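You operate a simulated robot arm through the tools that you are given. There is no shell and no other tool. Be economical: measure what you need, move in short steps, check, and stop when the job is done.

The job below is to be done with a simulated two-armed robot. You get a single attempt, and the scene is never put back.

TASK
Take the red padlock and put it on top of the brown silencer carton on the top of the steel table. Take the purple label bottle on the top of the steel table and put it away on the top of the large crate. Fetch the green tape roll and set it on the blue filter panel on the top of the workbench. Count the tall brown cartons on the top of the workbench, then put as many of the small seal cartons from the top of the workbench on the shelf under the steel table. Take the green hose stub and put it on top of the brown element carton on the top of the workbench. Put the white tape roll from the top of the green cabinet on the top of the wooden table. Take the white kit card and leave it on the shelf under the wooden table. Take the green block on the top of the green cabinet and put it away on the right wall shelf top. Shut the upper drawer of the green cabinet. Fetch the clean intake filter labelled "BY1V-362" from the third shelf from the bottom of the service rack and stand it on the top of the yellow dryer. The order is free. Set down upright: purple label bottle, green block, clean intake filter.

The check looks at the end state, three seconds after you hand in, the way a careful person would. Anything else that was tipped, shoved, dropped, spilled or broken makes it a failure. Lids that push on must go on centred and level and be pressed home; caps that screw on are set level and turned clockwise until they are tight.

THE ROBOT
Two 6-joint arms with two-finger grippers on one trunk, on a base that drives. Base frame: it is fixed to the floor where the robot stands at the start and does not move with it; the origin is under the middle of the robot, x ahead of it, y to its left, z up; the surface under the hand at the start is at about z = 0.82. Units: m, rad, N and s.
The left shoulder is at the start at [0.07, 0.176, 1.059], the right one opposite. With the tool pointing down near the work surface each hand reaches from about 0.48 to 0.8 m from the robot's upright axis, wherever it stands, measured 20 degrees to its own side. Places, roughly: blue filter panel [1.25, -0.5, 0.75]; brown element carton [1, -0.25, 1]; brown silencer carton [0.75, 0.5, 1]; clean intake filter [3.5, 5.25, 1]; green block [0.75, 6.25, 1]; green hose stub [1.25, 0, 1]; green tape roll (6x6x2 cm) [0.9, 0, 0.8]; purple label bottle [0.5, 0, 1]; red padlock (4x2x9 cm) [0.7, 0, 0.8]; right wall shelf top [1, -2.3, 0.8]; shelf under the steel table [0.6, 0.2, 0.3]; shelf under the wooden table [1.5, 4.3, 0.2]; small seal carton [1, -0.25, 0.75]; tall brown carton [1, 0, 1]; top of the large crate [1.4, 2.4, 0.6]; top of the wooden table [1.5, 4.7, 0.8]; top of the yellow dryer [3.8, 0.7, 1]; upper drawer of the green cabinet [0.7, 6.1, 0.8]; white kit card [1, 6.5, 1]; white tape roll (6x6x2 cm) [1, 6.3, 0.9]. Payload 2.45 kg a hand.
The tool frame of a hand sits at the grasp point between the pads (the TCP): z along the fingers, y along the line on which they close. The tips reach 0.026 m beyond it. Largest opening 0.096 m; the body of the gripper starts 0.069 m behind the TCP.
Orientation is that of the tool frame in the base frame, as a unit quaternion [w, x, y, z]. With the fingers straight down and closing along the base's y, the tool's x points along the base's -x, its y along +y and its z along -z.

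THE INTERFACE
- The arms move only by the tool play_rows. It takes "left_steps", "right_steps" or both (then of equal length, played together; a hand with none holds still); each is a list of rows, each a list of 6 numbers: the shift along the base's x, y, z in mm, then the turn, a rotation vector about the base's x, y, z in rad. In form: [[tx, ty, tz, wx, wy, wz], ...]. A call has 1 to 10 rows; each row is the pose to reach, as a shift and turn from the pose commanded when the call began. "left_jaw" and "right_jaw" are, for a hand that has rows, the gripper command, from -1 (fully open) to 1 (shut), values between in proportion, set as the call begins (left out, the last holds). A row lasts 0.2 s, in which the tool goes at most 0.05 m and 0.15 rad; a call with a longer step from one row to the next is refused whole, and so is a gripper value outside its range. Where a pose cannot be reached the arm comes as near as it can. A force on the tool above 40 N (or 10 N above the force at the start of the call, whichever is more), or a blocked arm, ends the call early, and 0.2 s more pass. Each finger halts on what it meets, pressing with about 44 N; the grip force reading is that of the motor and also rises with nothing between the fingers. The clock runs only during rows and for 0.2 s after the last one: add rows that repeat a pose to give the fingers time. The reply holds the time, the measured pose of the TCP, the force on the tool along the base axes, the opening and the grip force, in the units named above and with some noise, with the torque about the TCP (base axes, N m) and any sound that the robot's microphone picked up.
- Cameras (640 x 400 px; columns grow to the right, rows downward): "scene" is now at [0.1373, 0.0226, 1.3805]; the picture's right is [0.26, -0.97, 0.00], its down [-0.52, -0.14, -0.84] and it looks along [0.81, 0.21, -0.54] (base axes); focal length 274 px, centre (320, 200). "left" rides on the left gripper at [0.082, -0.003, -0.098] in its tool frame; the picture's right is [0.04, 1.00, 0.00], its down [-0.73, 0.03, -0.68] and it looks along [-0.68, 0.03, 0.73] (tool axes); focal length 256 px, centre (320, 200). "right" rides on the right gripper at [0.082, 0.003, -0.098] in its tool frame; the picture's right is [-0.04, 1.00, 0.00], its down [-0.73, -0.03, -0.68] and it looks along [-0.68, -0.03, 0.73] (tool axes); focal length 256 px, centre (320, 200). There is no depth. A picture from a camera that has moved, and an enlarged one, comes with that camera's place and axes in the base frame and with its lens.
- camera(camera): a new picture of that camera. No time passes.
- move_column(by): slides the trunk up (or, below 0, down) by that many m; the arms and the scene camera ride with it, the base frame stays. It gives what a move gives, with no picture.
- base_move(legs): drives the robot by 1 to 6 legs, each [ahead, left, turn to the left] in m, m and rad, along the robot's own axes; the way and the turn of a leg run together, so that a leg with both is an arc; at most 1.5 m and 3.142 rad a leg. The arms and the cameras ride along, it lands a little off, and it stops where it bumps. It gives what a move gives.
- head_to(pan, tilt): turns the head with the scene camera to pan (to the left, within 1.501 rad either way) and tilt (down, from -0.506 to 1.204), counted from straight ahead of the robot. It gives what a move gives.
- inspect(camera, box): a new picture of the part [left, top, right, bottom] of that camera's present view, enlarged. No time passes.
- finish_job(): hands the job in; it is judged then, once.

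Work in short steps. Places have to be worked out from the pictures, the camera data and where the tool is seen: move nearer, look again, correct. Check each grasp and each placing, and mend what went wrong. You have 535 turns and 316 pictures in all, those below and enlarged ones among them. Open the grippers and draw the arms clear of the work before you hand the job in, unless the task says otherwise; then end with one line.

The tools are called as name(argument=value, ...) on one line, values as JSON. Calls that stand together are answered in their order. play_rows: Moves the arms, as the interface text tells. Its arguments: {"type":"object","properties":{"left_steps":{"type":"array","items":{"type":"array","items":{"type":"number"}}},"left_jaw":{"type":"number"},"right_steps":{"type":"array","items":{"type":"array","items":{"type":"number"}}},"right_jaw":{"type":"number"}},"required":[]} The other tools are called the same way: move_column (by) slides the trunk up or down; base_move (legs) drives the base; head_to (pan, tilt) turns the head that bears the scene camera; camera (camera) takes a picture; inspect (camera, box) takes an enlarged picture of a part of a camera's view; finish_job () hands the job in.

At the start:

```text
time_s: 0.0
left_eef_pos: [0.5341, 0.3589, 1.2389]
left_ee_rot: [0.0, 0.0, 1.0, 0.0]
left_force: [-0.5, -0.5, 0.6]
left_torque: [0.03, -0.01, 0.01]
left_width: 0.0958
left_grip_force: 0.1
right_eef_pos: [0.633, -0.1111, 1.2248]
right_ee_rot: [0.001, 0.0, 1.0, 0.0]
right_force: [0.0, -0.7, 0.0]
right_torque: [0.01, 0.04, 0.01]
right_width: 0.096
right_grip_force: 0.1
trunk travel left (down, up): [-0.544, 0.296]
robot x, y, heading: [0.0039, -0.0006, -0.0]
head pan, tilt: [0.258, 0.574]
```

scene: 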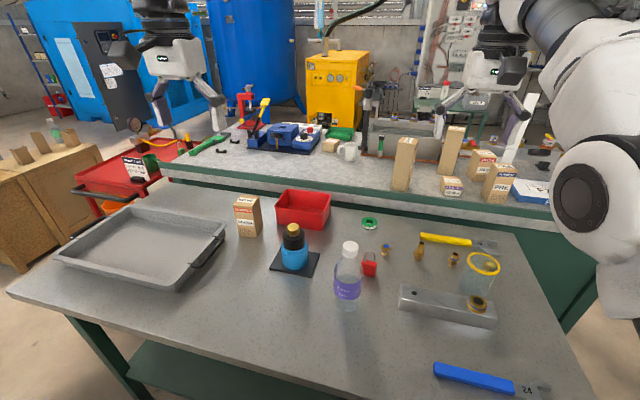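
right: 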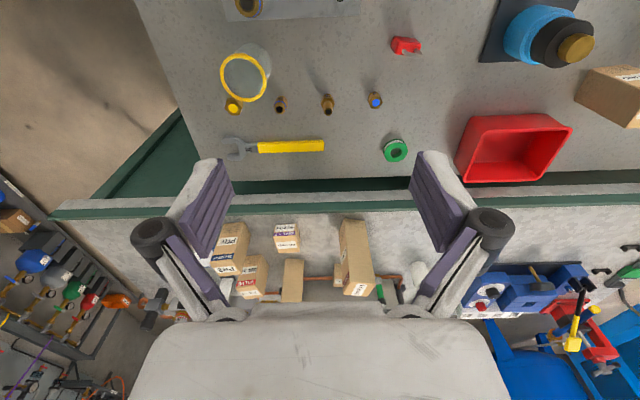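
left: 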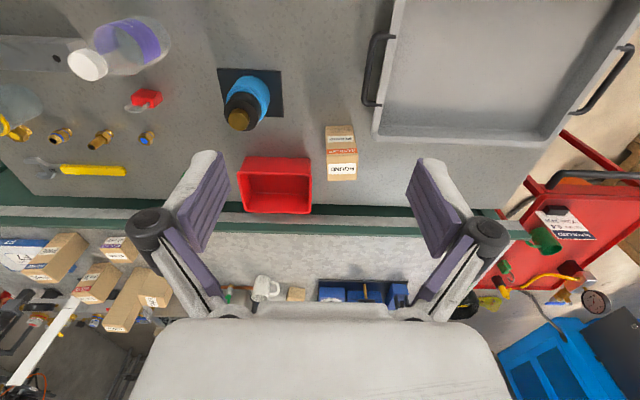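

I start by looking closer at the steel table and the workbench behind it.

inspect(camera="scene", box=[220, 180, 540, 380])

inspect(camera="scene", box=[180, 60, 560, 220])

```text
2.00 times, centred on (380, 280) of scene
camera zoom: at [0.1373, 0.0226, 1.3805], right [0.26, -0.97, 0.0], down [-0.52, -0.14, -0.84], along [0.81, 0.21, -0.54], focal length 548 px, centre (200, 40)
```

zoom: 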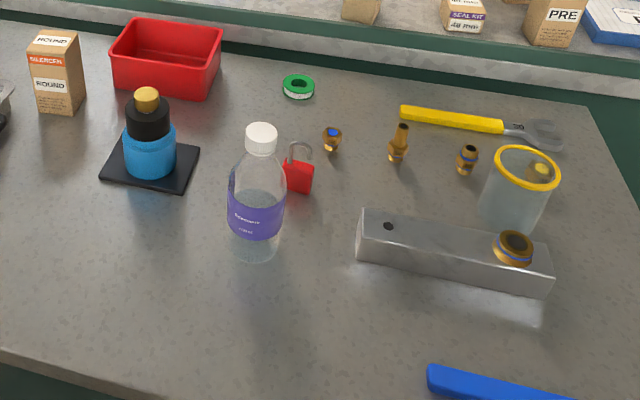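

```text
1.68 times, centred on (370, 140) of scene
camera zoom: at [0.1373, 0.0226, 1.3805], right [0.26, -0.97, 0.0], down [-0.52, -0.14, -0.84], along [0.81, 0.21, -0.54], focal length 462 px, centre (236, 301)
```

zoom: 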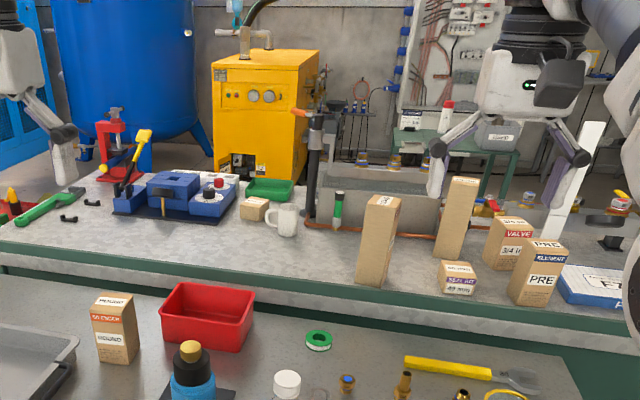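

I survey the surroundings with the head.

head_to(pan=-0.9, tilt=0.5)

camera(camera="scene")

head_to(pan=1.2, tilt=0.3)

camera(camera="scene")

head_to(pan=-1.5, tilt=0.4)

camera(camera="scene")

head_to(pan=0.0, tilt=1.1)

camera(camera="scene")

```text
time_s: 1.4
left_eef_pos: [0.5355, 0.3592, 1.2403]
left_ee_rot: [0.0, 0.0, 1.0, 0.0]
left_force: [0.0, 0.2, 0.1]
left_torque: [0.0, -0.04, 0.02]
left_width: 0.0961
left_grip_force: 0.0
right_eef_pos: [0.6343, -0.1119, 1.2257]
right_ee_rot: [0.001, 0.0, 1.0, 0.0]
right_force: [0.2, -0.8, -0.6]
right_torque: [0.0, 0.01, -0.02]
right_width: 0.0961
right_grip_force: 0.1
trunk travel left (down, up): [-0.544, 0.296]
robot x, y, heading: [-0.0013, -0.0004, 0.005]
head pan, tilt: [-0.901, 0.499]
```

```text
310 pictures are left
camera scene: at [0.1077, -0.0715, 1.3872], right [-0.78, -0.62, 0.0], down [-0.3, 0.37, -0.88], along [0.55, -0.69, -0.48], focal length 274 px, centre (320, 200)
```

scene: 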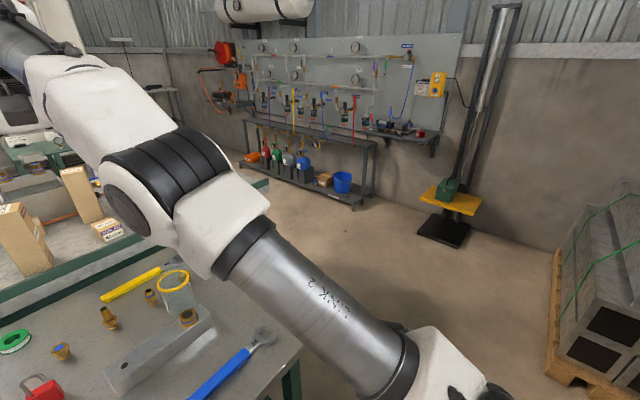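

```text
time_s: 3.4
left_eef_pos: [0.5372, 0.3584, 1.2404]
left_ee_rot: [0.001, 0.0, 1.0, 0.001]
left_force: [0.0, -0.2, 0.2]
left_torque: [0.04, -0.02, 0.0]
left_width: 0.096
left_grip_force: 0.0
right_eef_pos: [0.6345, -0.1118, 1.2268]
right_ee_rot: [0.001, 0.0, 1.0, -0.001]
right_force: [-1.1, -0.2, -0.4]
right_torque: [0.01, 0.0, -0.02]
right_width: 0.096
right_grip_force: 0.1
trunk travel left (down, up): [-0.544, 0.296]
robot x, y, heading: [-0.0033, 0.0015, -0.002]
head pan, tilt: [1.201, 0.3]
```

```text
309 pictures are left
camera scene: at [0.085, 0.0868, 1.4056], right [0.93, -0.36, 0.0], down [-0.11, -0.28, -0.96], along [0.35, 0.89, -0.3], focal length 274 px, centre (320, 200)
```

scene: 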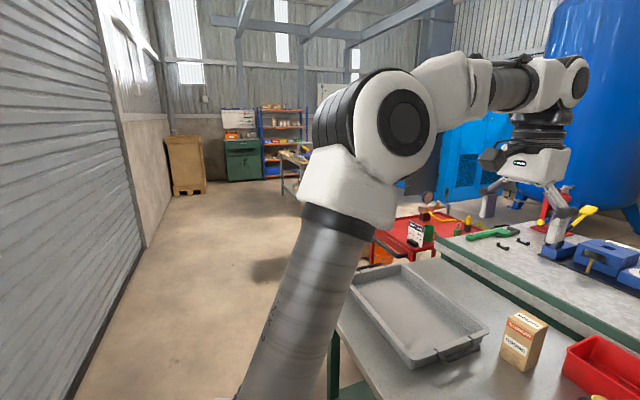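

```text
time_s: 5.8
left_eef_pos: [0.5353, 0.3592, 1.2403]
left_ee_rot: [0.0, 0.0, 1.0, 0.0]
left_force: [0.0, 0.5, -0.3]
left_torque: [0.0, 0.0, 0.01]
left_width: 0.0962
left_grip_force: 0.0
right_eef_pos: [0.6342, -0.1107, 1.2261]
right_ee_rot: [0.001, 0.0, 1.0, 0.0]
right_force: [-0.4, 0.1, -0.6]
right_torque: [0.03, -0.03, -0.02]
right_width: 0.0959
right_grip_force: 0.1
trunk travel left (down, up): [-0.544, 0.296]
robot x, y, heading: [-0.0016, -0.0007, -0.003]
head pan, tilt: [-1.499, 0.4]
```

```text
308 pictures are left
camera scene: at [0.0578, -0.0926, 1.3964], right [-1.0, -0.07, 0.0], down [-0.03, 0.39, -0.92], along [0.07, -0.92, -0.39], focal length 274 px, centre (320, 200)
```

scene: 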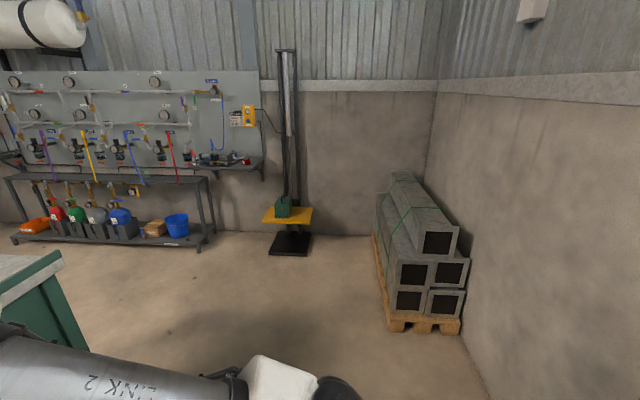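

```text
time_s: 7.4
left_eef_pos: [0.5362, 0.3596, 1.24]
left_ee_rot: [0.0, 0.0, 1.0, 0.0]
left_force: [-0.3, -0.7, -0.1]
left_torque: [0.01, -0.01, 0.03]
left_width: 0.0961
left_grip_force: 0.0
right_eef_pos: [0.6335, -0.1113, 1.2266]
right_ee_rot: [0.001, 0.0, 1.0, 0.0]
right_force: [0.3, 0.0, -0.3]
right_torque: [0.03, 0.02, 0.02]
right_width: 0.0961
right_grip_force: 0.1
trunk travel left (down, up): [-0.544, 0.296]
robot x, y, heading: [0.0004, 0.0032, 0.005]
head pan, tilt: [0.0, 1.1]
```

```text
307 pictures are left
camera scene: at [0.1143, -0.0003, 1.3395], right [0.0, -1.0, 0.0], down [-0.89, 0.0, -0.45], along [0.45, 0.0, -0.89], focal length 274 px, centre (320, 200)
```

scene: 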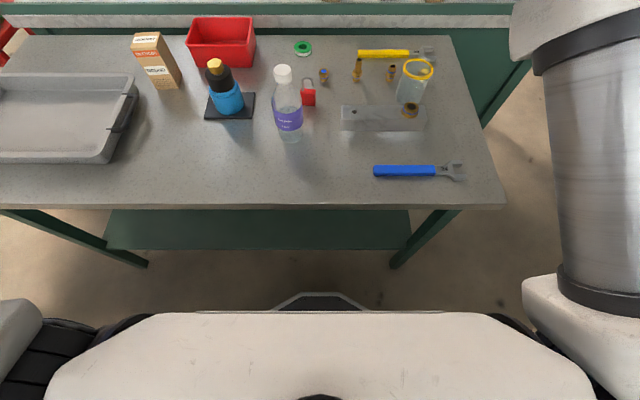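

Both arms are clear of the table. I aim the head at the steel table and zoom in on the padlock, bottle and tape.

head_to(pan=0.1, tilt=0.8)

inspect(camera="scene", box=[290, 130, 450, 230])

inspect(camera="right", box=[210, 190, 450, 340])

inspect(camera="left", box=[40, 0, 360, 200])

```text
time_s: 8.2
left_eef_pos: [0.5362, 0.3594, 1.2391]
left_ee_rot: [0.0, 0.0, 1.0, 0.001]
left_force: [-0.5, 0.7, 0.1]
left_torque: [0.03, -0.02, 0.01]
left_width: 0.0959
left_grip_force: 0.0
right_eef_pos: [0.6342, -0.1106, 1.2258]
right_ee_rot: [0.001, 0.0, 1.0, 0.0]
right_force: [1.1, 0.5, -0.2]
right_torque: [-0.02, -0.01, 0.01]
right_width: 0.0961
right_grip_force: 0.1
trunk travel left (down, up): [-0.544, 0.296]
robot x, y, heading: [0.0024, 0.0001, 0.0]
head pan, tilt: [0.099, 0.799]
```

```text
4.00 times, centred on (370, 180) of scene
camera zoom: at [0.1314, 0.0078, 1.3612], right [0.1, -1.0, 0.0], down [-0.71, -0.07, -0.7], along [0.69, 0.07, -0.72], focal length 1096 px, centre (120, 280)
```

zoom: 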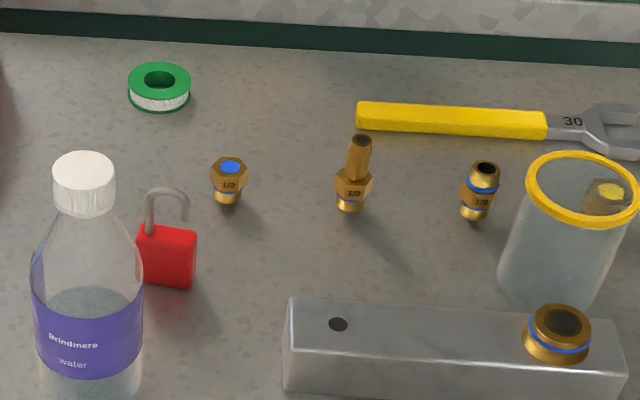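

```text
2.67 times, centred on (330, 265) of right
camera zoom: at [0.5517, -0.1093, 1.3249], right [0.04, 1.0, 0.0], down [0.73, -0.03, 0.68], along [0.68, -0.03, -0.73], focal length 683 px, centre (293, 27)
```

zoom: 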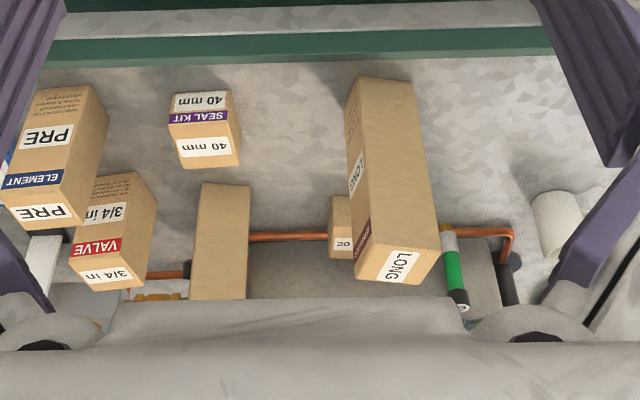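

```text
2.00 times, centred on (200, 100) of left
camera zoom: at [0.4556, 0.3554, 1.3371], right [-0.04, 1.0, 0.0], down [0.73, 0.03, 0.68], along [0.68, 0.03, -0.73], focal length 512 px, centre (560, 400)
```

zoom: 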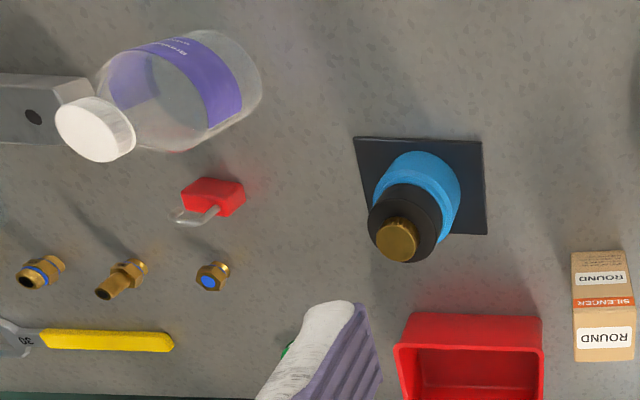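

The padlock stands upright at about (0.66, 0.03), its thin side roughly along x, with the open shackle up. I move the right hand aside and bring the left hand over the padlock, turned so the fingers close across its thickness.

play_rows(left_steps=[[14, -37, -15, 0, 0, 0.14], [28, -73, -30, 0, 0, 0.28], [41, -110, -46, 0, 0, 0.42], [55, -147, -60, 0, 0, 0.56], [69, -183, -75, 0, 0, 0.7], [83, -220, -90, 0, 0, 0.84], [96, -256, -105, 0, 0, 0.98], [110, -293, -120, 0, 0, 1.12], [124, -330, -139, 0, 0, 1.27]], right_steps=[[0, -40, 0, 0, 0, 0], [0, -80, 0, 0, 0, 0], [0, -120, 0, 0, 0, 0], [0, -160, 0, 0, 0, 0], [0, -200, 0, 0, 0, 0], [0, -230, 0, 0, 0, 0], [0, -240, 0, 0, 0, 0], [0, -240, 0, 0, 0, 0], [0, -240, 0, 0, 0, 0]], left_jaw=0.0)

camera(camera="left")

camera(camera="scene")

```text
time_s: 10.2
left_eef_pos: [0.6641, 0.0293, 1.1006]
left_ee_rot: [-0.001, -0.594, 0.805, 0.001]
left_force: [0.5, -0.3, 0.1]
left_torque: [-0.01, -0.02, 0.02]
left_width: 0.048
left_grip_force: 0.0
right_eef_pos: [0.6374, -0.3525, 1.2257]
right_ee_rot: [0.0, 0.0, 1.0, 0.001]
right_force: [0.0, -0.6, -0.2]
right_torque: [0.04, 0.03, 0.01]
right_width: 0.0958
right_grip_force: 0.0
trunk travel left (down, up): [-0.544, 0.296]
robot x, y, heading: [-0.0004, -0.0004, 0.004]
head pan, tilt: [0.099, 0.799]
```

```text
303 pictures are left
camera left: at [0.6436, -0.0503, 1.1976], right [-0.97, 0.26, 0.0], down [0.19, 0.71, 0.68], along [0.17, 0.66, -0.73], focal length 256 px, centre (320, 200)
```

left: 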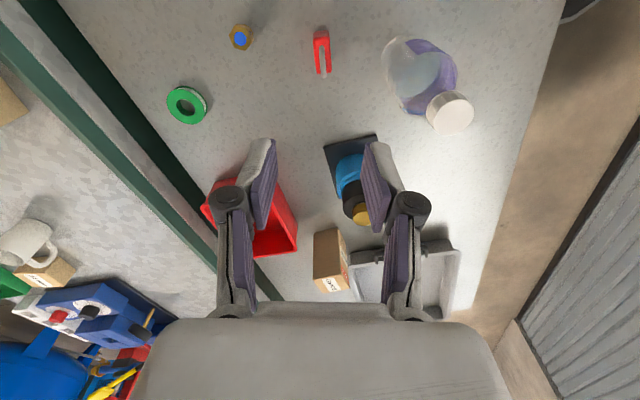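

```text
302 pictures are left
camera scene: at [0.1335, 0.0063, 1.3611], right [0.1, -0.99, 0.0], down [-0.71, -0.07, -0.7], along [0.69, 0.07, -0.72], focal length 274 px, centre (320, 200)
```

scene: 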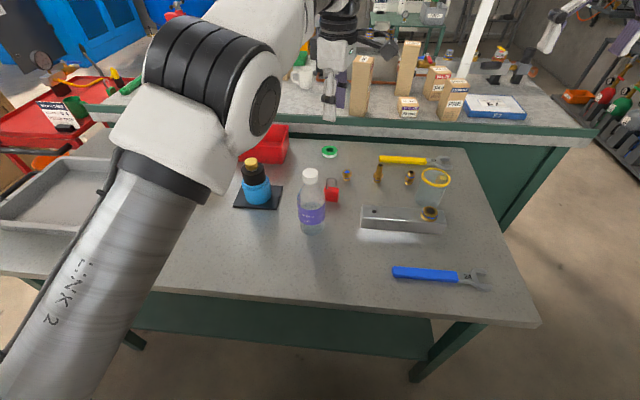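

The padlock sits nearly under the fingers; I zoom in to check the alignment.

inspect(camera="left", box=[260, 10, 380, 85])

```text
5.33 times, centred on (320, 48) of left
camera zoom: at [0.6436, -0.0503, 1.1976], right [-0.97, 0.26, 0.0], down [0.19, 0.71, 0.68], along [0.17, 0.66, -0.73], focal length 1365 px, centre (320, 1013)
```

zoom: 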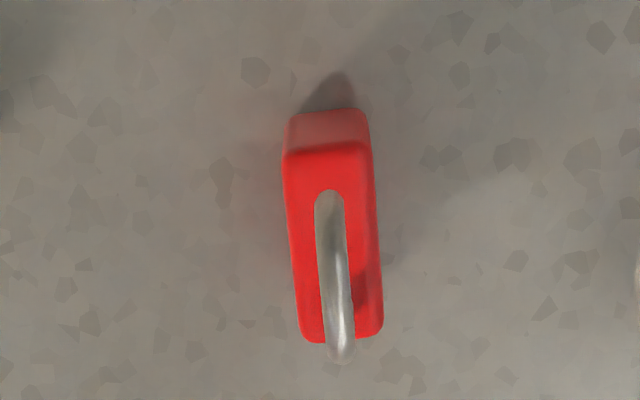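

Laterally centred within a millimetre, yaw off by about 0.14 rad; I correct that and descend around the body.

play_rows(left_steps=[[0, 0, -50, 0, 0, 0.14], [0, 0, -100, 0, 0, 0.14], [0, 0, -150, 0, 0, 0.14], [0, 0, -190, 0, 0, 0.14], [0, 0, -220, 0, 0, 0.14], [0, 0, -235, 0, 0, 0.14], [0, 0, -245, 0, 0, 0.14], [0, 0, -245, 0, 0, 0.14]])

play_rows(left_steps=[[0, 0, 0, 0, 0, 0], [0, 0, 0, 0, 0, 0], [0, 0, 0, 0, 0, 0]], left_jaw=1.0)

inspect(camera="left", box=[200, 60, 440, 210])

```text
time_s: 12.0
left_eef_pos: [0.6576, 0.0287, 0.8565]
left_ee_rot: [0.0, -0.648, 0.762, 0.0]
left_force: [0.4, -0.2, 0.1]
left_torque: [-0.01, -0.02, 0.01]
left_width: 0.0478
left_grip_force: 0.0
right_eef_pos: [0.6334, -0.3512, 1.2256]
right_ee_rot: [0.002, 0.0, 1.0, 0.0]
right_force: [0.0, -0.3, 0.4]
right_torque: [-0.05, 0.02, -0.02]
right_width: 0.0963
right_grip_force: 0.0
trunk travel left (down, up): [-0.544, 0.296]
robot x, y, heading: [-0.0031, 0.001, -0.0]
head pan, tilt: [0.099, 0.799]
```

```text
time_s: 12.8
left_eef_pos: [0.6594, 0.028, 0.8558]
left_ee_rot: [0.0, -0.648, 0.762, 0.0]
left_force: [-0.6, 0.1, 0.9]
left_torque: [0.04, 0.04, 0.01]
left_width: 0.0194
left_grip_force: 44.0
right_eef_pos: [0.6338, -0.3504, 1.2256]
right_ee_rot: [0.002, 0.0, 1.0, 0.001]
right_force: [0.5, 0.6, -0.1]
right_torque: [-0.02, -0.02, 0.04]
right_width: 0.0961
right_grip_force: 0.1
trunk travel left (down, up): [-0.544, 0.296]
robot x, y, heading: [0.0007, 0.001, -0.002]
head pan, tilt: [0.099, 0.799]
```

```text
2.67 times, centred on (320, 135) of left
camera zoom: at [0.6503, -0.0525, 0.9531], right [-0.99, 0.12, 0.0], down [0.09, 0.73, 0.68], along [0.08, 0.67, -0.73], focal length 683 px, centre (320, 373)
```

zoom: 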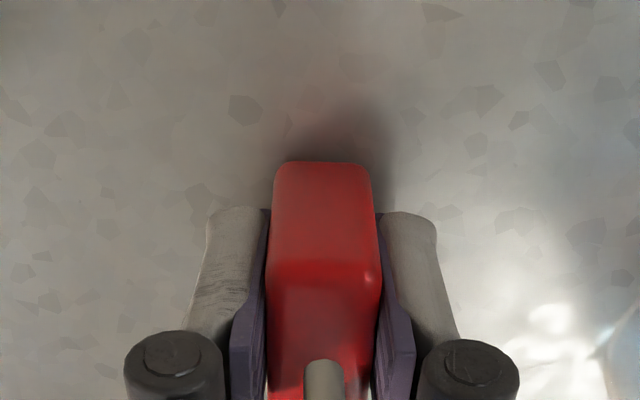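

Padlock gripped (width 19 mm). Lift it and shift the base left toward the silencer carton.

play_rows(left_steps=[[0, 0, 40, 0, 0, 0], [0, 0, 90, 0, 0, 0], [0, 0, 140, 0, 0, 0], [0, 0, 190, 0, 0, 0], [0, 0, 240, 0, 0, 0]])

base_move(legs=[[0.03, 0.22, 0]])

camera(camera="scene")

camera(camera="left")

```text
time_s: 14.0
left_eef_pos: [0.6567, 0.0294, 1.0964]
left_ee_rot: [0.002, -0.647, 0.763, 0.0]
left_force: [0.4, -1.1, -0.6]
left_torque: [-0.01, -0.02, 0.01]
left_width: 0.0191
left_grip_force: 43.9
right_eef_pos: [0.6335, -0.3512, 1.2259]
right_ee_rot: [0.001, -0.001, 1.0, 0.001]
right_force: [0.0, -0.3, 0.3]
right_torque: [0.0, -0.03, 0.02]
right_width: 0.096
right_grip_force: 0.0
trunk travel left (down, up): [-0.544, 0.296]
robot x, y, heading: [0.0009, -0.0012, 0.001]
head pan, tilt: [0.099, 0.799]
```

```text
time_s: 15.7
left_eef_pos: [0.6893, 0.2449, 1.0955]
left_ee_rot: [0.0, -0.646, 0.763, -0.001]
left_force: [0.0, 1.0, -1.6]
left_torque: [-0.04, -0.01, 0.04]
left_width: 0.019
left_grip_force: 43.7
right_eef_pos: [0.6649, -0.1346, 1.2255]
right_ee_rot: [0.001, 0.002, 1.0, 0.001]
right_force: [0.1, 0.8, 0.0]
right_torque: [-0.04, 0.01, 0.0]
right_width: 0.0961
right_grip_force: 0.0
trunk travel left (down, up): [-0.544, 0.296]
robot x, y, heading: [0.0274, 0.2194, -0.004]
head pan, tilt: [0.099, 0.799]
```

```text
299 pictures are left
camera scene: at [0.1624, 0.2249, 1.3612], right [0.1, -1.0, 0.0], down [-0.71, -0.07, -0.7], along [0.69, 0.07, -0.72], focal length 274 px, centre (320, 200)
```

scene: 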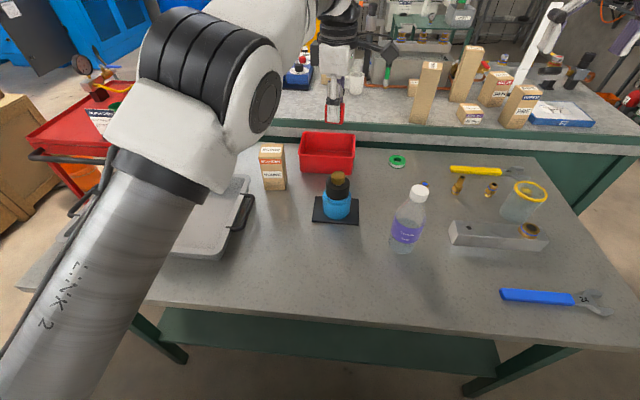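

```text
298 pictures are left
camera left: at [0.6804, 0.1632, 1.1917], right [-0.99, 0.12, 0.0], down [0.09, 0.73, 0.68], along [0.08, 0.67, -0.73], focal length 256 px, centre (320, 200)
```

left: 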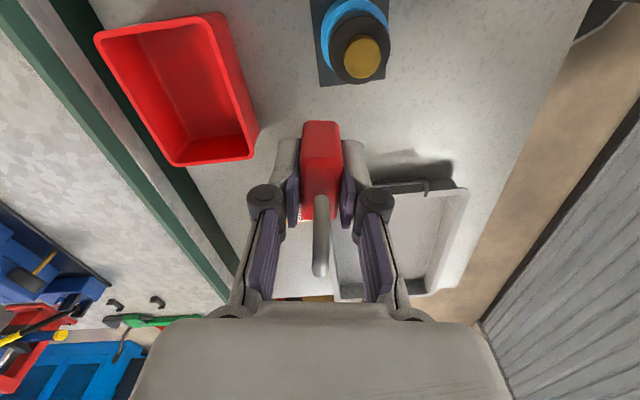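

I zoom onto the silencer carton to locate its top face.

inspect(camera="scene", box=[240, 130, 320, 200])

```text
5.71 times, centred on (280, 165) of scene
camera zoom: at [0.1624, 0.2249, 1.3612], right [0.1, -1.0, 0.0], down [-0.71, -0.07, -0.7], along [0.69, 0.07, -0.72], focal length 1566 px, centre (549, 400)
```

zoom: 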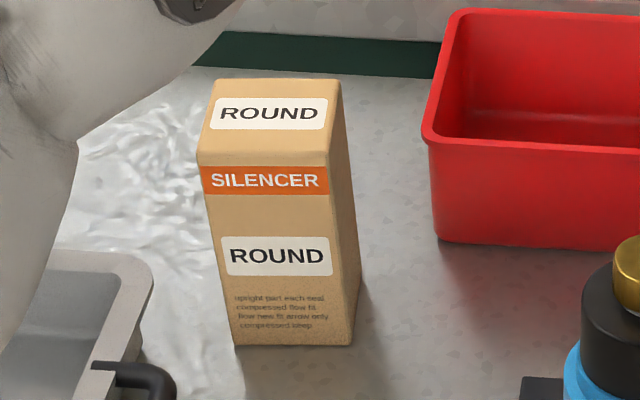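

Carton top is centred near (0.74, 0.412), at z≈0.933. I move the padlock above it and check.

play_rows(left_steps=[[13, 42, 0, 0, 0, 0], [26, 84, 0, 0, 0, 0], [39, 126, 0, 0, 0, 0], [51, 167, 0, 0, 0, 0], [51, 167, -40, 0, 0, 0], [51, 167, -60, 0, 0, 0]])

camera(camera="left")

inspect(camera="scene", box=[220, 80, 380, 200])

```text
time_s: 17.1
left_eef_pos: [0.7432, 0.4133, 1.034]
left_ee_rot: [0.0, -0.647, 0.763, 0.0]
left_force: [-0.1, 0.1, -0.9]
left_torque: [0.02, 0.01, 0.01]
left_width: 0.0191
left_grip_force: 44.0
right_eef_pos: [0.6655, -0.1346, 1.2263]
right_ee_rot: [0.001, 0.002, 1.0, 0.0]
right_force: [-0.4, 0.0, -1.2]
right_torque: [-0.04, 0.02, 0.0]
right_width: 0.0961
right_grip_force: 0.0
trunk travel left (down, up): [-0.544, 0.296]
robot x, y, heading: [0.0263, 0.2171, -0.006]
head pan, tilt: [0.099, 0.799]
```

```text
296 pictures are left
camera left: at [0.733, 0.3326, 1.1314], right [-0.99, 0.12, 0.0], down [0.09, 0.73, 0.68], along [0.08, 0.67, -0.73], focal length 256 px, centre (320, 200)
```

left: 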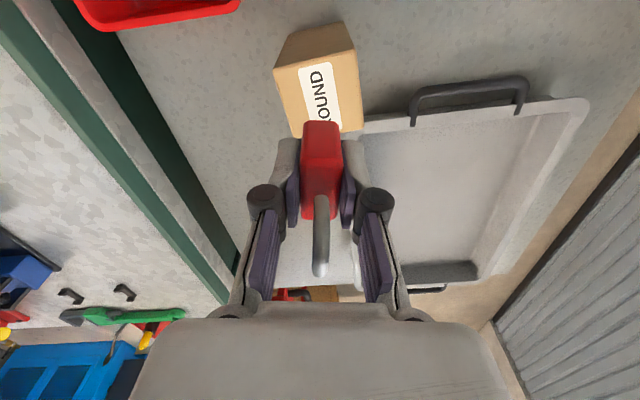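

```text
3.33 times, centred on (300, 140) of scene
camera zoom: at [0.1631, 0.2254, 1.3611], right [0.1, -1.0, 0.0], down [-0.71, -0.07, -0.7], along [0.69, 0.07, -0.72], focal length 914 px, centre (387, 400)
```

zoom: 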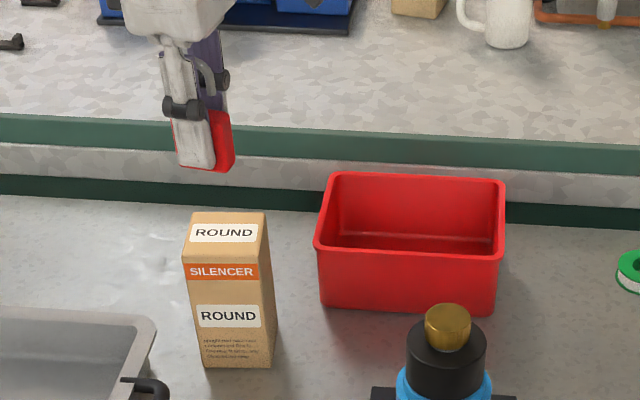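

Estimate from the wrist camera agrees (0.742, 0.407). I lower in small steps watching the force.

play_rows(left_steps=[[-2, -3, -30, 0, 0, 0], [-2, -3, -50, 0, 0, 0], [-2, -3, -58, 0, 0, 0], [-2, -3, -60, 0, 0, 0]])

inspect(camera="scene", box=[240, 100, 320, 200])

```text
time_s: 18.1
left_eef_pos: [0.7401, 0.4085, 0.976]
left_ee_rot: [0.001, -0.647, 0.763, 0.0]
left_force: [1.2, 0.8, 3.4]
left_torque: [0.05, 0.0, 0.0]
left_width: 0.0192
left_grip_force: 43.9
right_eef_pos: [0.6638, -0.1351, 1.2262]
right_ee_rot: [0.003, 0.002, 1.0, -0.001]
right_force: [0.3, 0.0, 0.3]
right_torque: [0.02, -0.02, 0.0]
right_width: 0.0959
right_grip_force: 0.0
trunk travel left (down, up): [-0.544, 0.296]
robot x, y, heading: [0.0269, 0.2168, 0.002]
head pan, tilt: [0.099, 0.799]
```

```text
4.00 times, centred on (280, 150) of scene
camera zoom: at [0.1618, 0.2249, 1.3614], right [0.1, -1.0, 0.0], down [-0.71, -0.07, -0.7], along [0.69, 0.07, -0.72], focal length 1096 px, centre (480, 400)
```

zoom: 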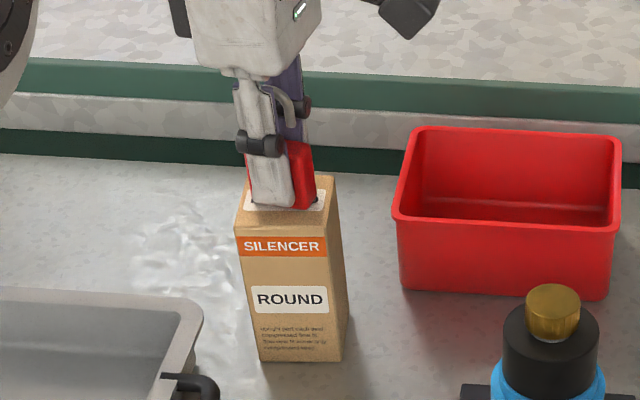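

Contact felt (3 N). I release and rise.

play_rows(left_steps=[[0, 0, 0, 0, 0, 0], [0, 0, 0, 0, 0, 0]], left_jaw=0.0)

play_rows(left_steps=[[0, 0, 20, 0, 0, 0], [0, 0, 50, 0, 0, 0], [0, 0, 100, 0, 0, 0], [0, 0, 150, 0, 0, 0]])

inspect(camera="scene", box=[240, 100, 320, 200])

```text
time_s: 18.7
left_eef_pos: [0.7385, 0.4083, 0.975]
left_ee_rot: [0.0, -0.647, 0.763, 0.0]
left_force: [0.6, -0.4, -0.7]
left_torque: [-0.03, 0.02, -0.02]
left_width: 0.0482
left_grip_force: 0.0
right_eef_pos: [0.6633, -0.1349, 1.2257]
right_ee_rot: [0.002, 0.002, 1.0, 0.0]
right_force: [0.4, -0.1, -0.3]
right_torque: [0.01, -0.02, -0.06]
right_width: 0.0961
right_grip_force: 0.0
trunk travel left (down, up): [-0.544, 0.296]
robot x, y, heading: [0.0301, 0.2174, -0.005]
head pan, tilt: [0.099, 0.799]
```

```text
time_s: 19.7
left_eef_pos: [0.7337, 0.4083, 1.1222]
left_ee_rot: [0.0, -0.648, 0.762, 0.0]
left_force: [0.6, -0.3, -0.2]
left_torque: [0.0, 0.01, 0.0]
left_width: 0.0478
left_grip_force: 0.0
left hand out of reach, approached as far as the arm can: row 4
right_eef_pos: [0.6642, -0.1347, 1.2261]
right_ee_rot: [0.001, 0.003, 1.0, -0.001]
right_force: [0.5, 0.0, -1.6]
right_torque: [0.01, 0.03, 0.02]
right_width: 0.0959
right_grip_force: 0.0
trunk travel left (down, up): [-0.544, 0.296]
robot x, y, heading: [0.0304, 0.2162, -0.005]
head pan, tilt: [0.099, 0.799]
```

```text
4.00 times, centred on (280, 150) of scene
camera zoom: at [0.1628, 0.2249, 1.3612], right [0.1, -1.0, 0.0], down [-0.71, -0.07, -0.7], along [0.69, 0.07, -0.72], focal length 1096 px, centre (480, 400)
```

zoom: 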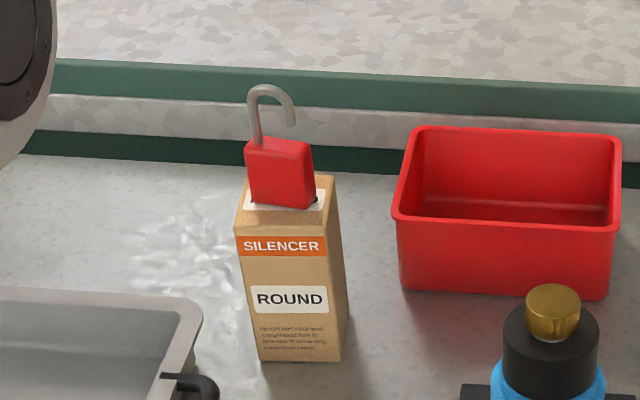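

Padlock stands on the carton. I withdraw the left hand, then creep forward to reach the green tape roll with the right hand.

play_rows(left_steps=[[-30, 0, 20, 0, 0, -0.14], [-70, 0, 40, 0, 0, -0.28], [-110, 0, 60, 0, 0, -0.42], [-150, 0, 80, 0, 0, -0.56], [-180, 0, 100, 0, 0, -0.7], [-180, 0, 100, 0, 0, -0.84], [-180, 0, 100, 0, 0, -0.98], [-180, 0, 100, 0, 0, -1.12], [-180, 0, 100, 0, 0, -1.26], [-180, 0, 100, 0, 0, -1.4]])

base_move(legs=[[0.07, 0, 0]])

camera(camera="scene")

camera(camera="right")

```text
time_s: 21.9
left_eef_pos: [0.554, 0.4109, 1.2225]
left_ee_rot: [0.0, -0.003, 1.0, 0.0]
left_force: [-0.1, 0.4, 0.7]
left_torque: [0.02, 0.0, -0.02]
left_width: 0.0479
left_grip_force: 0.0
right_eef_pos: [0.6641, -0.1352, 1.2261]
right_ee_rot: [0.002, 0.003, 1.0, 0.0]
right_force: [0.0, 0.5, -0.1]
right_torque: [0.03, -0.01, -0.03]
right_width: 0.0958
right_grip_force: 0.1
trunk travel left (down, up): [-0.544, 0.296]
robot x, y, heading: [0.0292, 0.2155, -0.004]
head pan, tilt: [0.099, 0.799]
```

```text
time_s: 22.9
left_eef_pos: [0.6231, 0.4091, 1.2236]
left_ee_rot: [0.0, -0.002, 1.0, -0.001]
left_force: [0.6, -0.5, 0.6]
left_torque: [-0.01, 0.04, 0.0]
left_width: 0.0482
left_grip_force: 0.1
right_eef_pos: [0.7315, -0.1358, 1.2275]
right_ee_rot: [0.002, 0.002, 1.0, 0.0]
right_force: [1.3, 0.6, -0.3]
right_torque: [0.0, 0.04, -0.01]
right_width: 0.0961
right_grip_force: 0.0
trunk travel left (down, up): [-0.544, 0.296]
robot x, y, heading: [0.0982, 0.2166, -0.002]
head pan, tilt: [0.099, 0.799]
```

```text
292 pictures are left
camera scene: at [0.2312, 0.2246, 1.3613], right [0.1, -1.0, 0.0], down [-0.71, -0.07, -0.7], along [0.69, 0.07, -0.72], focal length 274 px, centre (320, 200)
```

scene: 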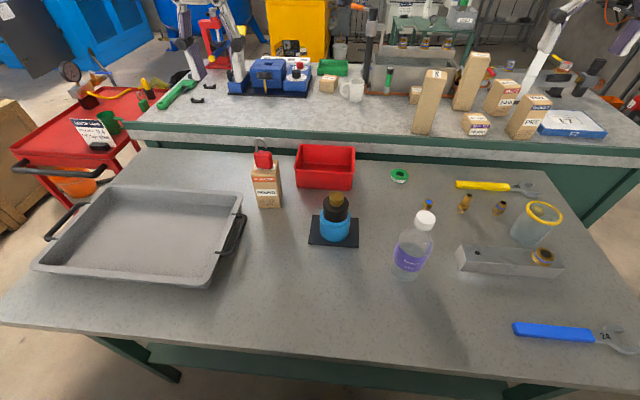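

```text
291 pictures are left
camera right: at [0.6507, -0.1339, 1.3255], right [0.04, 1.0, 0.0], down [0.73, -0.03, 0.68], along [0.68, -0.03, -0.73], focal length 256 px, centre (320, 200)
```

right: 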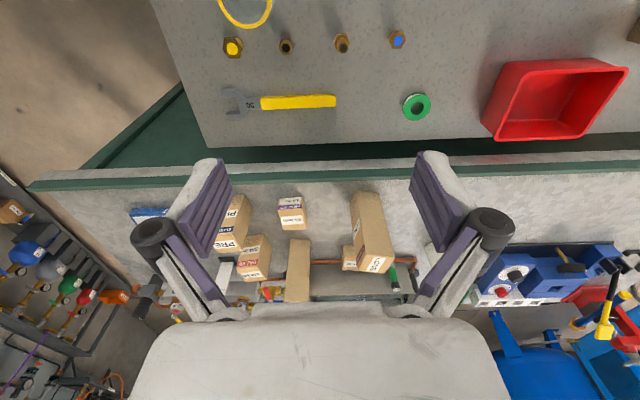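

Tape roll is at about (0.861, 0.045). I bring the right hand above it.

play_rows(right_steps=[[22, 30, -20, 0, 0, 0], [44, 60, -45, 0, 0, 0], [66, 90, -75, 0, 0, 0], [88, 120, -110, 0, 0, 0], [110, 150, -150, 0, 0, 0], [130, 181, -190, 0, 0, 0], [130, 181, -230, 0, 0, 0]], right_jaw=-1)

camera(camera="right")

```text
refused: row 4 steps farther than a row can; nothing moved
```

```text
290 pictures are left
camera right: at [0.6507, -0.1339, 1.3255], right [0.04, 1.0, 0.0], down [0.73, -0.03, 0.68], along [0.68, -0.03, -0.73], focal length 256 px, centre (320, 200)
```

right: 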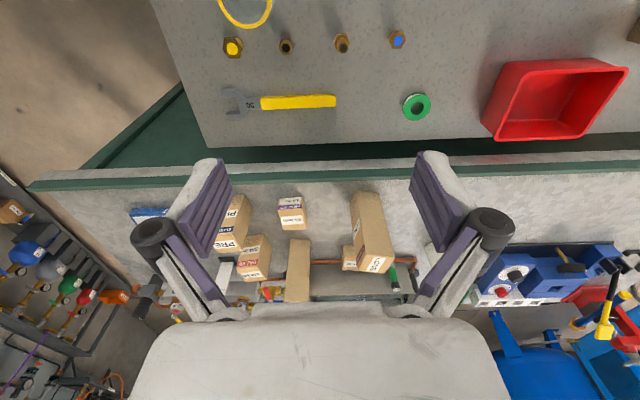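

Smaller steps this time.

play_rows(right_steps=[[19, 26, -30, 0, 0, 0], [38, 52, -60, 0, 0, 0], [57, 78, -90, 0, 0, 0], [76, 104, -120, 0, 0, 0], [95, 130, -150, 0, 0, 0], [114, 156, -180, 0, 0, 0], [130, 181, -205, 0, 0, 0], [130, 181, -230, 0, 0, 0]], right_jaw=-1)

camera(camera="right")

```text
time_s: 24.7
left_eef_pos: [0.6239, 0.4087, 1.2233]
left_ee_rot: [0.0, -0.002, 1.0, 0.0]
left_force: [0.0, 0.4, -0.6]
left_torque: [-0.01, -0.03, 0.01]
left_width: 0.048
left_grip_force: 0.0
right_eef_pos: [0.8403, 0.038, 0.9977]
right_ee_rot: [0.001, 0.001, 1.0, 0.001]
right_force: [0.1, -0.8, 0.5]
right_torque: [-0.01, 0.01, -0.01]
right_width: 0.0961
right_grip_force: 0.1
right hand out of reach, approached as far as the arm can: row 5, 6, 7, 8
trunk travel left (down, up): [-0.544, 0.296]
robot x, y, heading: [0.1017, 0.2136, -0.0]
head pan, tilt: [0.099, 0.799]
```

```text
289 pictures are left
camera right: at [0.7578, 0.0398, 1.0974], right [0.04, 1.0, 0.0], down [0.73, -0.03, 0.68], along [0.68, -0.03, -0.73], focal length 256 px, centre (320, 200)
```

right: 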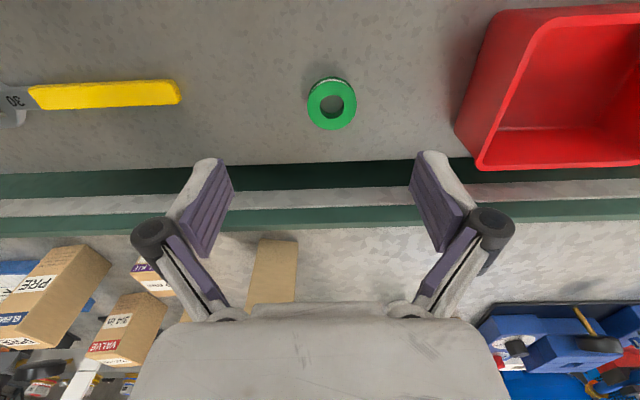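

The straight-down pose is slightly out of reach; I tilt the tool forward by 0.3 rad to gain reach.

play_rows(right_steps=[[0, 0, 0, 0, -0.1, 0], [0, 0, -20, 0, -0.2, 0], [0, 0, -50, 0, -0.3, 0], [0, 0, -70, 0, -0.3, 0]])

camera(camera="right")

```text
time_s: 25.7
left_eef_pos: [0.6231, 0.4087, 1.2235]
left_ee_rot: [0.001, -0.003, 1.0, 0.0]
left_force: [0.3, -0.5, -0.4]
left_torque: [0.01, 0.02, 0.0]
left_width: 0.0479
left_grip_force: 0.0
right_eef_pos: [0.907, 0.046, 0.962]
right_ee_rot: [0.149, 0.002, 0.989, 0.0]
right_force: [-0.2, 0.1, -0.4]
right_torque: [0.03, -0.02, -0.02]
right_width: 0.0961
right_grip_force: 0.0
right hand out of reach, approached as far as the arm can: row 1, 2, 3, 4
trunk travel left (down, up): [-0.544, 0.296]
robot x, y, heading: [0.0995, 0.2147, -0.003]
head pan, tilt: [0.099, 0.799]
```

```text
288 pictures are left
camera right: at [0.7993, 0.0484, 1.0328], right [0.04, 1.0, 0.01], down [0.5, -0.03, 0.87], along [0.87, -0.03, -0.5], focal length 256 px, centre (320, 200)
```

right: 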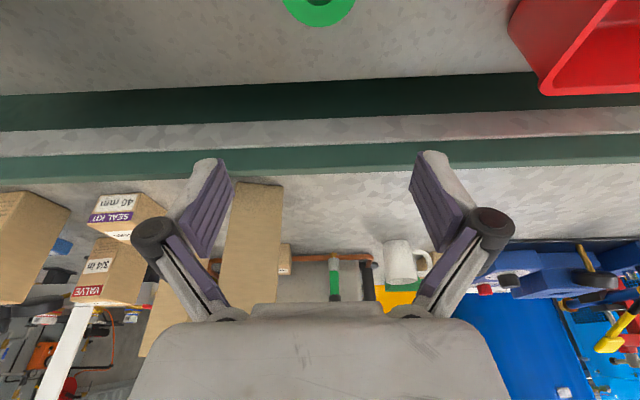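

play_rows(right_steps=[[-25, 0, 0, 0, 0, 0], [-48, 0, 0, 0, 0, 0], [-48, 0, -20, 0, 0, 0], [-48, 0, -40, 0, 0, 0]])

```text
time_s: 26.7
left_eef_pos: [0.6231, 0.4081, 1.2223]
left_ee_rot: [0.0, -0.003, 1.0, 0.0]
left_force: [0.9, 0.2, 0.4]
left_torque: [0.0, 0.03, 0.01]
left_width: 0.048
left_grip_force: 0.0
right_eef_pos: [0.9085, 0.0544, 0.9443]
right_ee_rot: [0.15, 0.003, 0.989, 0.0]
right_force: [0.7, -0.5, -0.8]
right_torque: [0.01, 0.01, 0.02]
right_width: 0.0962
right_grip_force: 0.0
right hand out of reach, approached as far as the arm can: row 1, 2, 3, 4
trunk travel left (down, up): [-0.544, 0.296]
robot x, y, heading: [0.0981, 0.2117, -0.004]
head pan, tilt: [0.099, 0.799]
```

play_rows(right_steps=[[-40, 0, 10, 0, 0, 0], [-80, 0, 20, 0, 0, 0], [-120, 0, 40, 0, 0, 0]])

```text
time_s: 27.5
left_eef_pos: [0.6232, 0.4093, 1.223]
left_ee_rot: [0.0, -0.003, 1.0, 0.001]
left_force: [0.7, 0.2, 0.9]
left_torque: [-0.01, 0.01, -0.03]
left_width: 0.0479
left_grip_force: 0.1
right_eef_pos: [0.9037, 0.0582, 0.9692]
right_ee_rot: [0.151, 0.001, 0.989, 0.001]
right_force: [-1.2, 0.2, 0.2]
right_torque: [-0.03, -0.04, -0.02]
right_width: 0.0959
right_grip_force: 0.0
right hand out of reach, approached as far as the arm can: row 1, 2, 3
trunk travel left (down, up): [-0.544, 0.296]
robot x, y, heading: [0.0983, 0.2183, -0.009]
head pan, tilt: [0.099, 0.799]
```

The arm seems stuck stretched out; I rotate the tool back while retracting to break out.

play_rows(right_steps=[[0, -20, 20, 0, 0.1, 0], [0, -40, 40, 0, 0.2, 0], [0, -60, 60, 0, 0.3, 0], [-30, -90, 60, 0, 0.3, 0]])

camera(camera="scene")

```text
time_s: 28.5
left_eef_pos: [0.6248, 0.4068, 1.2233]
left_ee_rot: [0.0, -0.002, 1.0, 0.001]
left_force: [-0.2, -0.5, -0.4]
left_torque: [0.04, 0.01, 0.01]
left_width: 0.0482
left_grip_force: 0.1
right_eef_pos: [0.8384, -0.0341, 1.0221]
right_ee_rot: [0.0, 0.002, 1.0, 0.0]
right_force: [-0.3, -0.7, 0.1]
right_torque: [0.06, -0.03, 0.0]
right_width: 0.0962
right_grip_force: 0.1
right hand out of reach, approached as far as the arm can: row 1, 2, 3, 4
trunk travel left (down, up): [-0.544, 0.296]
robot x, y, heading: [0.1013, 0.2164, -0.004]
head pan, tilt: [0.099, 0.799]
```

```text
287 pictures are left
camera scene: at [0.2322, 0.2227, 1.3612], right [0.1, -1.0, 0.0], down [-0.71, -0.07, -0.7], along [0.69, 0.07, -0.72], focal length 274 px, centre (320, 200)
```

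scene: 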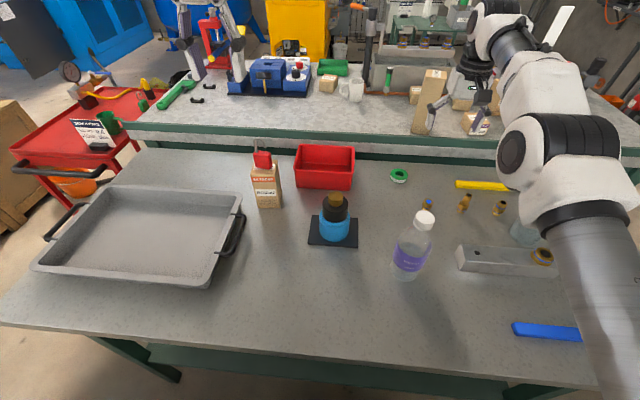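

play_rows(right_steps=[[-40, -10, 20, 0, 0, 0], [-80, -20, 40, 0, 0, 0], [-120, -30, 60, 0, 0, 0], [-160, -40, 80, 0, 0, 0], [-200, -50, 100, 0, 0, 0]])

```text
time_s: 29.7
left_eef_pos: [0.6224, 0.4079, 1.2244]
left_ee_rot: [0.001, -0.004, 1.0, 0.001]
left_force: [-0.4, 0.4, 1.3]
left_torque: [0.0, -0.04, 0.0]
left_width: 0.048
left_grip_force: 0.0
right_eef_pos: [0.6357, -0.0822, 1.1249]
right_ee_rot: [0.002, 0.002, 1.0, 0.001]
right_force: [-0.7, -1.2, 0.5]
right_torque: [0.02, -0.04, -0.01]
right_width: 0.096
right_grip_force: 0.0
trunk travel left (down, up): [-0.544, 0.296]
robot x, y, heading: [0.0961, 0.218, 0.001]
head pan, tilt: [0.099, 0.799]
```

I check base clearance to the table before creeping forward a bit more.

head_to(pan=0, tilt=1.2)

camera(camera="scene")

```text
time_s: 30.5
left_eef_pos: [0.6233, 0.4095, 1.2233]
left_ee_rot: [0.0, -0.002, 1.0, 0.0]
left_force: [-0.1, 0.2, -0.1]
left_torque: [0.02, 0.02, 0.03]
left_width: 0.0477
left_grip_force: 0.0
right_eef_pos: [0.6379, -0.0816, 1.1233]
right_ee_rot: [0.001, 0.002, 1.0, 0.0]
right_force: [0.4, -0.1, -0.4]
right_torque: [0.02, 0.0, -0.01]
right_width: 0.0962
right_grip_force: 0.1
trunk travel left (down, up): [-0.544, 0.296]
robot x, y, heading: [0.1044, 0.218, 0.001]
head pan, tilt: [0.0, 1.201]
```

```text
286 pictures are left
camera scene: at [0.2071, 0.2165, 1.3336], right [0.0, -1.0, 0.0], down [-0.93, 0.0, -0.36], along [0.36, 0.0, -0.93], focal length 274 px, centre (320, 200)
```

scene: 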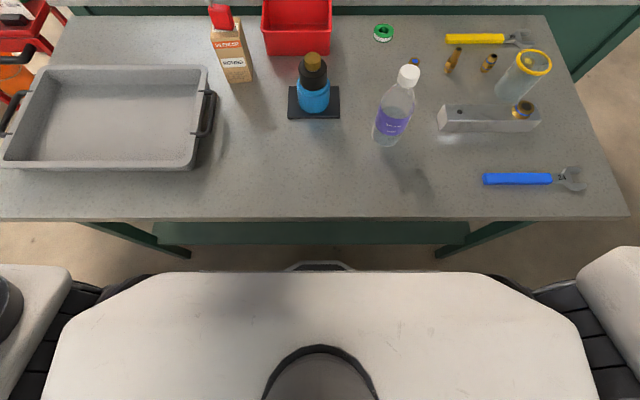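

There are about 4–6 cm to the shelf; a 2.5 cm creep is safe. Then I reach the tape lower, near z 0.9.

base_move(legs=[[0.025, 0, 0]])

play_rows(right_steps=[[20, 13, -30, 0, 0, 0], [40, 26, -60, 0, 0, 0], [60, 39, -90, 0, 0, 0], [80, 52, -120, 0, 0, 0], [100, 65, -150, 0, 0, 0], [120, 78, -175, 0, 0, 0], [140, 91, -200, 0, 0, 0], [160, 104, -220, 0, 0, 0], [180, 117, -230, 0, 0, 0], [197, 128, -235, 0, 0, 0]])

camera(camera="right")

```text
time_s: 31.4
left_eef_pos: [0.6445, 0.4093, 1.2252]
left_ee_rot: [0.002, -0.003, 1.0, 0.0]
left_force: [0.1, 0.3, -0.1]
left_torque: [-0.02, 0.01, 0.0]
left_width: 0.048
left_grip_force: 0.0
right_eef_pos: [0.6585, -0.0816, 1.1259]
right_ee_rot: [0.003, 0.002, 1.0, 0.0]
right_force: [-0.5, 0.4, -0.3]
right_torque: [-0.01, -0.03, -0.01]
right_width: 0.0959
right_grip_force: 0.0
trunk travel left (down, up): [-0.544, 0.296]
robot x, y, heading: [0.1197, 0.2145, -0.004]
head pan, tilt: [0.0, 1.201]
```

```text
time_s: 33.5
left_eef_pos: [0.6491, 0.4084, 1.2228]
left_ee_rot: [0.0, -0.002, 1.0, 0.0]
left_force: [0.7, -0.3, -0.3]
left_torque: [0.01, 0.02, 0.01]
left_width: 0.048
left_grip_force: 0.1
right_eef_pos: [0.8597, 0.0444, 0.8893]
right_ee_rot: [0.001, 0.002, 1.0, 0.001]
right_force: [0.0, 0.8, -0.8]
right_torque: [-0.02, 0.0, -0.02]
right_width: 0.0962
right_grip_force: 0.0
trunk travel left (down, up): [-0.544, 0.296]
robot x, y, heading: [0.1272, 0.2162, -0.0]
head pan, tilt: [0.0, 1.201]
```

```text
285 pictures are left
camera right: at [0.7777, 0.047, 0.9883], right [0.04, 1.0, 0.0], down [0.73, -0.03, 0.68], along [0.68, -0.03, -0.73], focal length 256 px, centre (320, 200)
```

right: 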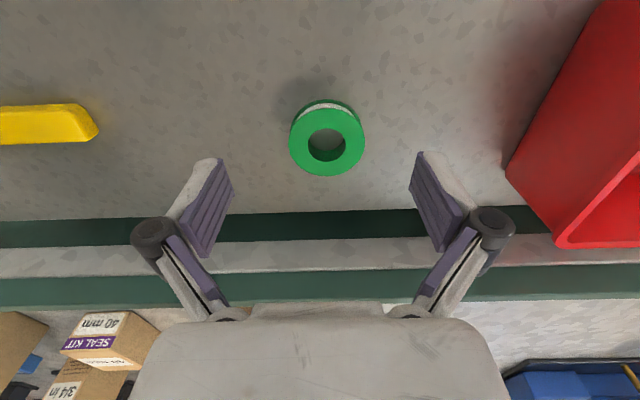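

Aligned. Lower and grip the roll.

play_rows(right_steps=[[2, 3, -20, 0, 0, 0], [2, 3, -35, 0, 0, 0], [2, 3, -39, 0, 0, 0]])

play_rows(right_steps=[[0, 0, 0, 0, 0, 0], [0, 0, 0, 0, 0, 0], [0, 0, 0, 0, 0, 0]], right_jaw=1)

play_rows(right_steps=[[0, 0, 40, 0, 0, 0], [-20, 0, 90, 0, 0, 0], [-40, -20, 130, 0, 0, 0], [-80, -40, 150, 0, 0, 0], [-120, -60, 170, 0, 0, 0]])

camera(camera="right")

```text
time_s: 34.4
left_eef_pos: [0.6482, 0.4085, 1.2245]
left_ee_rot: [0.0, -0.003, 1.0, -0.001]
left_force: [0.7, 0.1, 0.0]
left_torque: [0.0, 0.01, 0.0]
left_width: 0.0477
left_grip_force: 0.0
right_eef_pos: [0.8614, 0.0488, 0.8507]
right_ee_rot: [0.002, 0.002, 1.0, 0.0]
right_force: [0.2, 0.2, -0.5]
right_torque: [0.03, 0.02, -0.01]
right_width: 0.0958
right_grip_force: 0.1
trunk travel left (down, up): [-0.544, 0.296]
robot x, y, heading: [0.1212, 0.2173, -0.005]
head pan, tilt: [0.0, 1.201]
```

```text
time_s: 35.1
left_eef_pos: [0.6486, 0.4084, 1.2232]
left_ee_rot: [0.0, -0.004, 1.0, 0.0]
left_force: [-0.7, 0.4, 1.2]
left_torque: [-0.03, -0.02, 0.04]
left_width: 0.0481
left_grip_force: 0.1
right_eef_pos: [0.862, 0.0494, 0.8502]
right_ee_rot: [0.001, 0.002, 1.0, 0.001]
right_force: [-0.4, -0.4, 0.3]
right_torque: [0.02, 0.0, -0.02]
right_width: 0.0506
right_grip_force: 44.3
trunk travel left (down, up): [-0.544, 0.296]
robot x, y, heading: [0.1264, 0.2181, -0.003]
head pan, tilt: [0.0, 1.201]
```

```text
refused: row 2 steps farther than a row can; nothing moved
```

```text
284 pictures are left
camera right: at [0.7791, 0.0503, 0.9497], right [0.04, 1.0, 0.0], down [0.73, -0.03, 0.68], along [0.68, -0.03, -0.73], focal length 256 px, centre (320, 200)
```

right: 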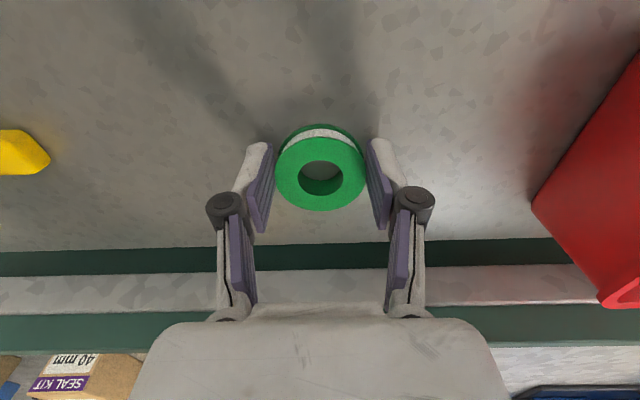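

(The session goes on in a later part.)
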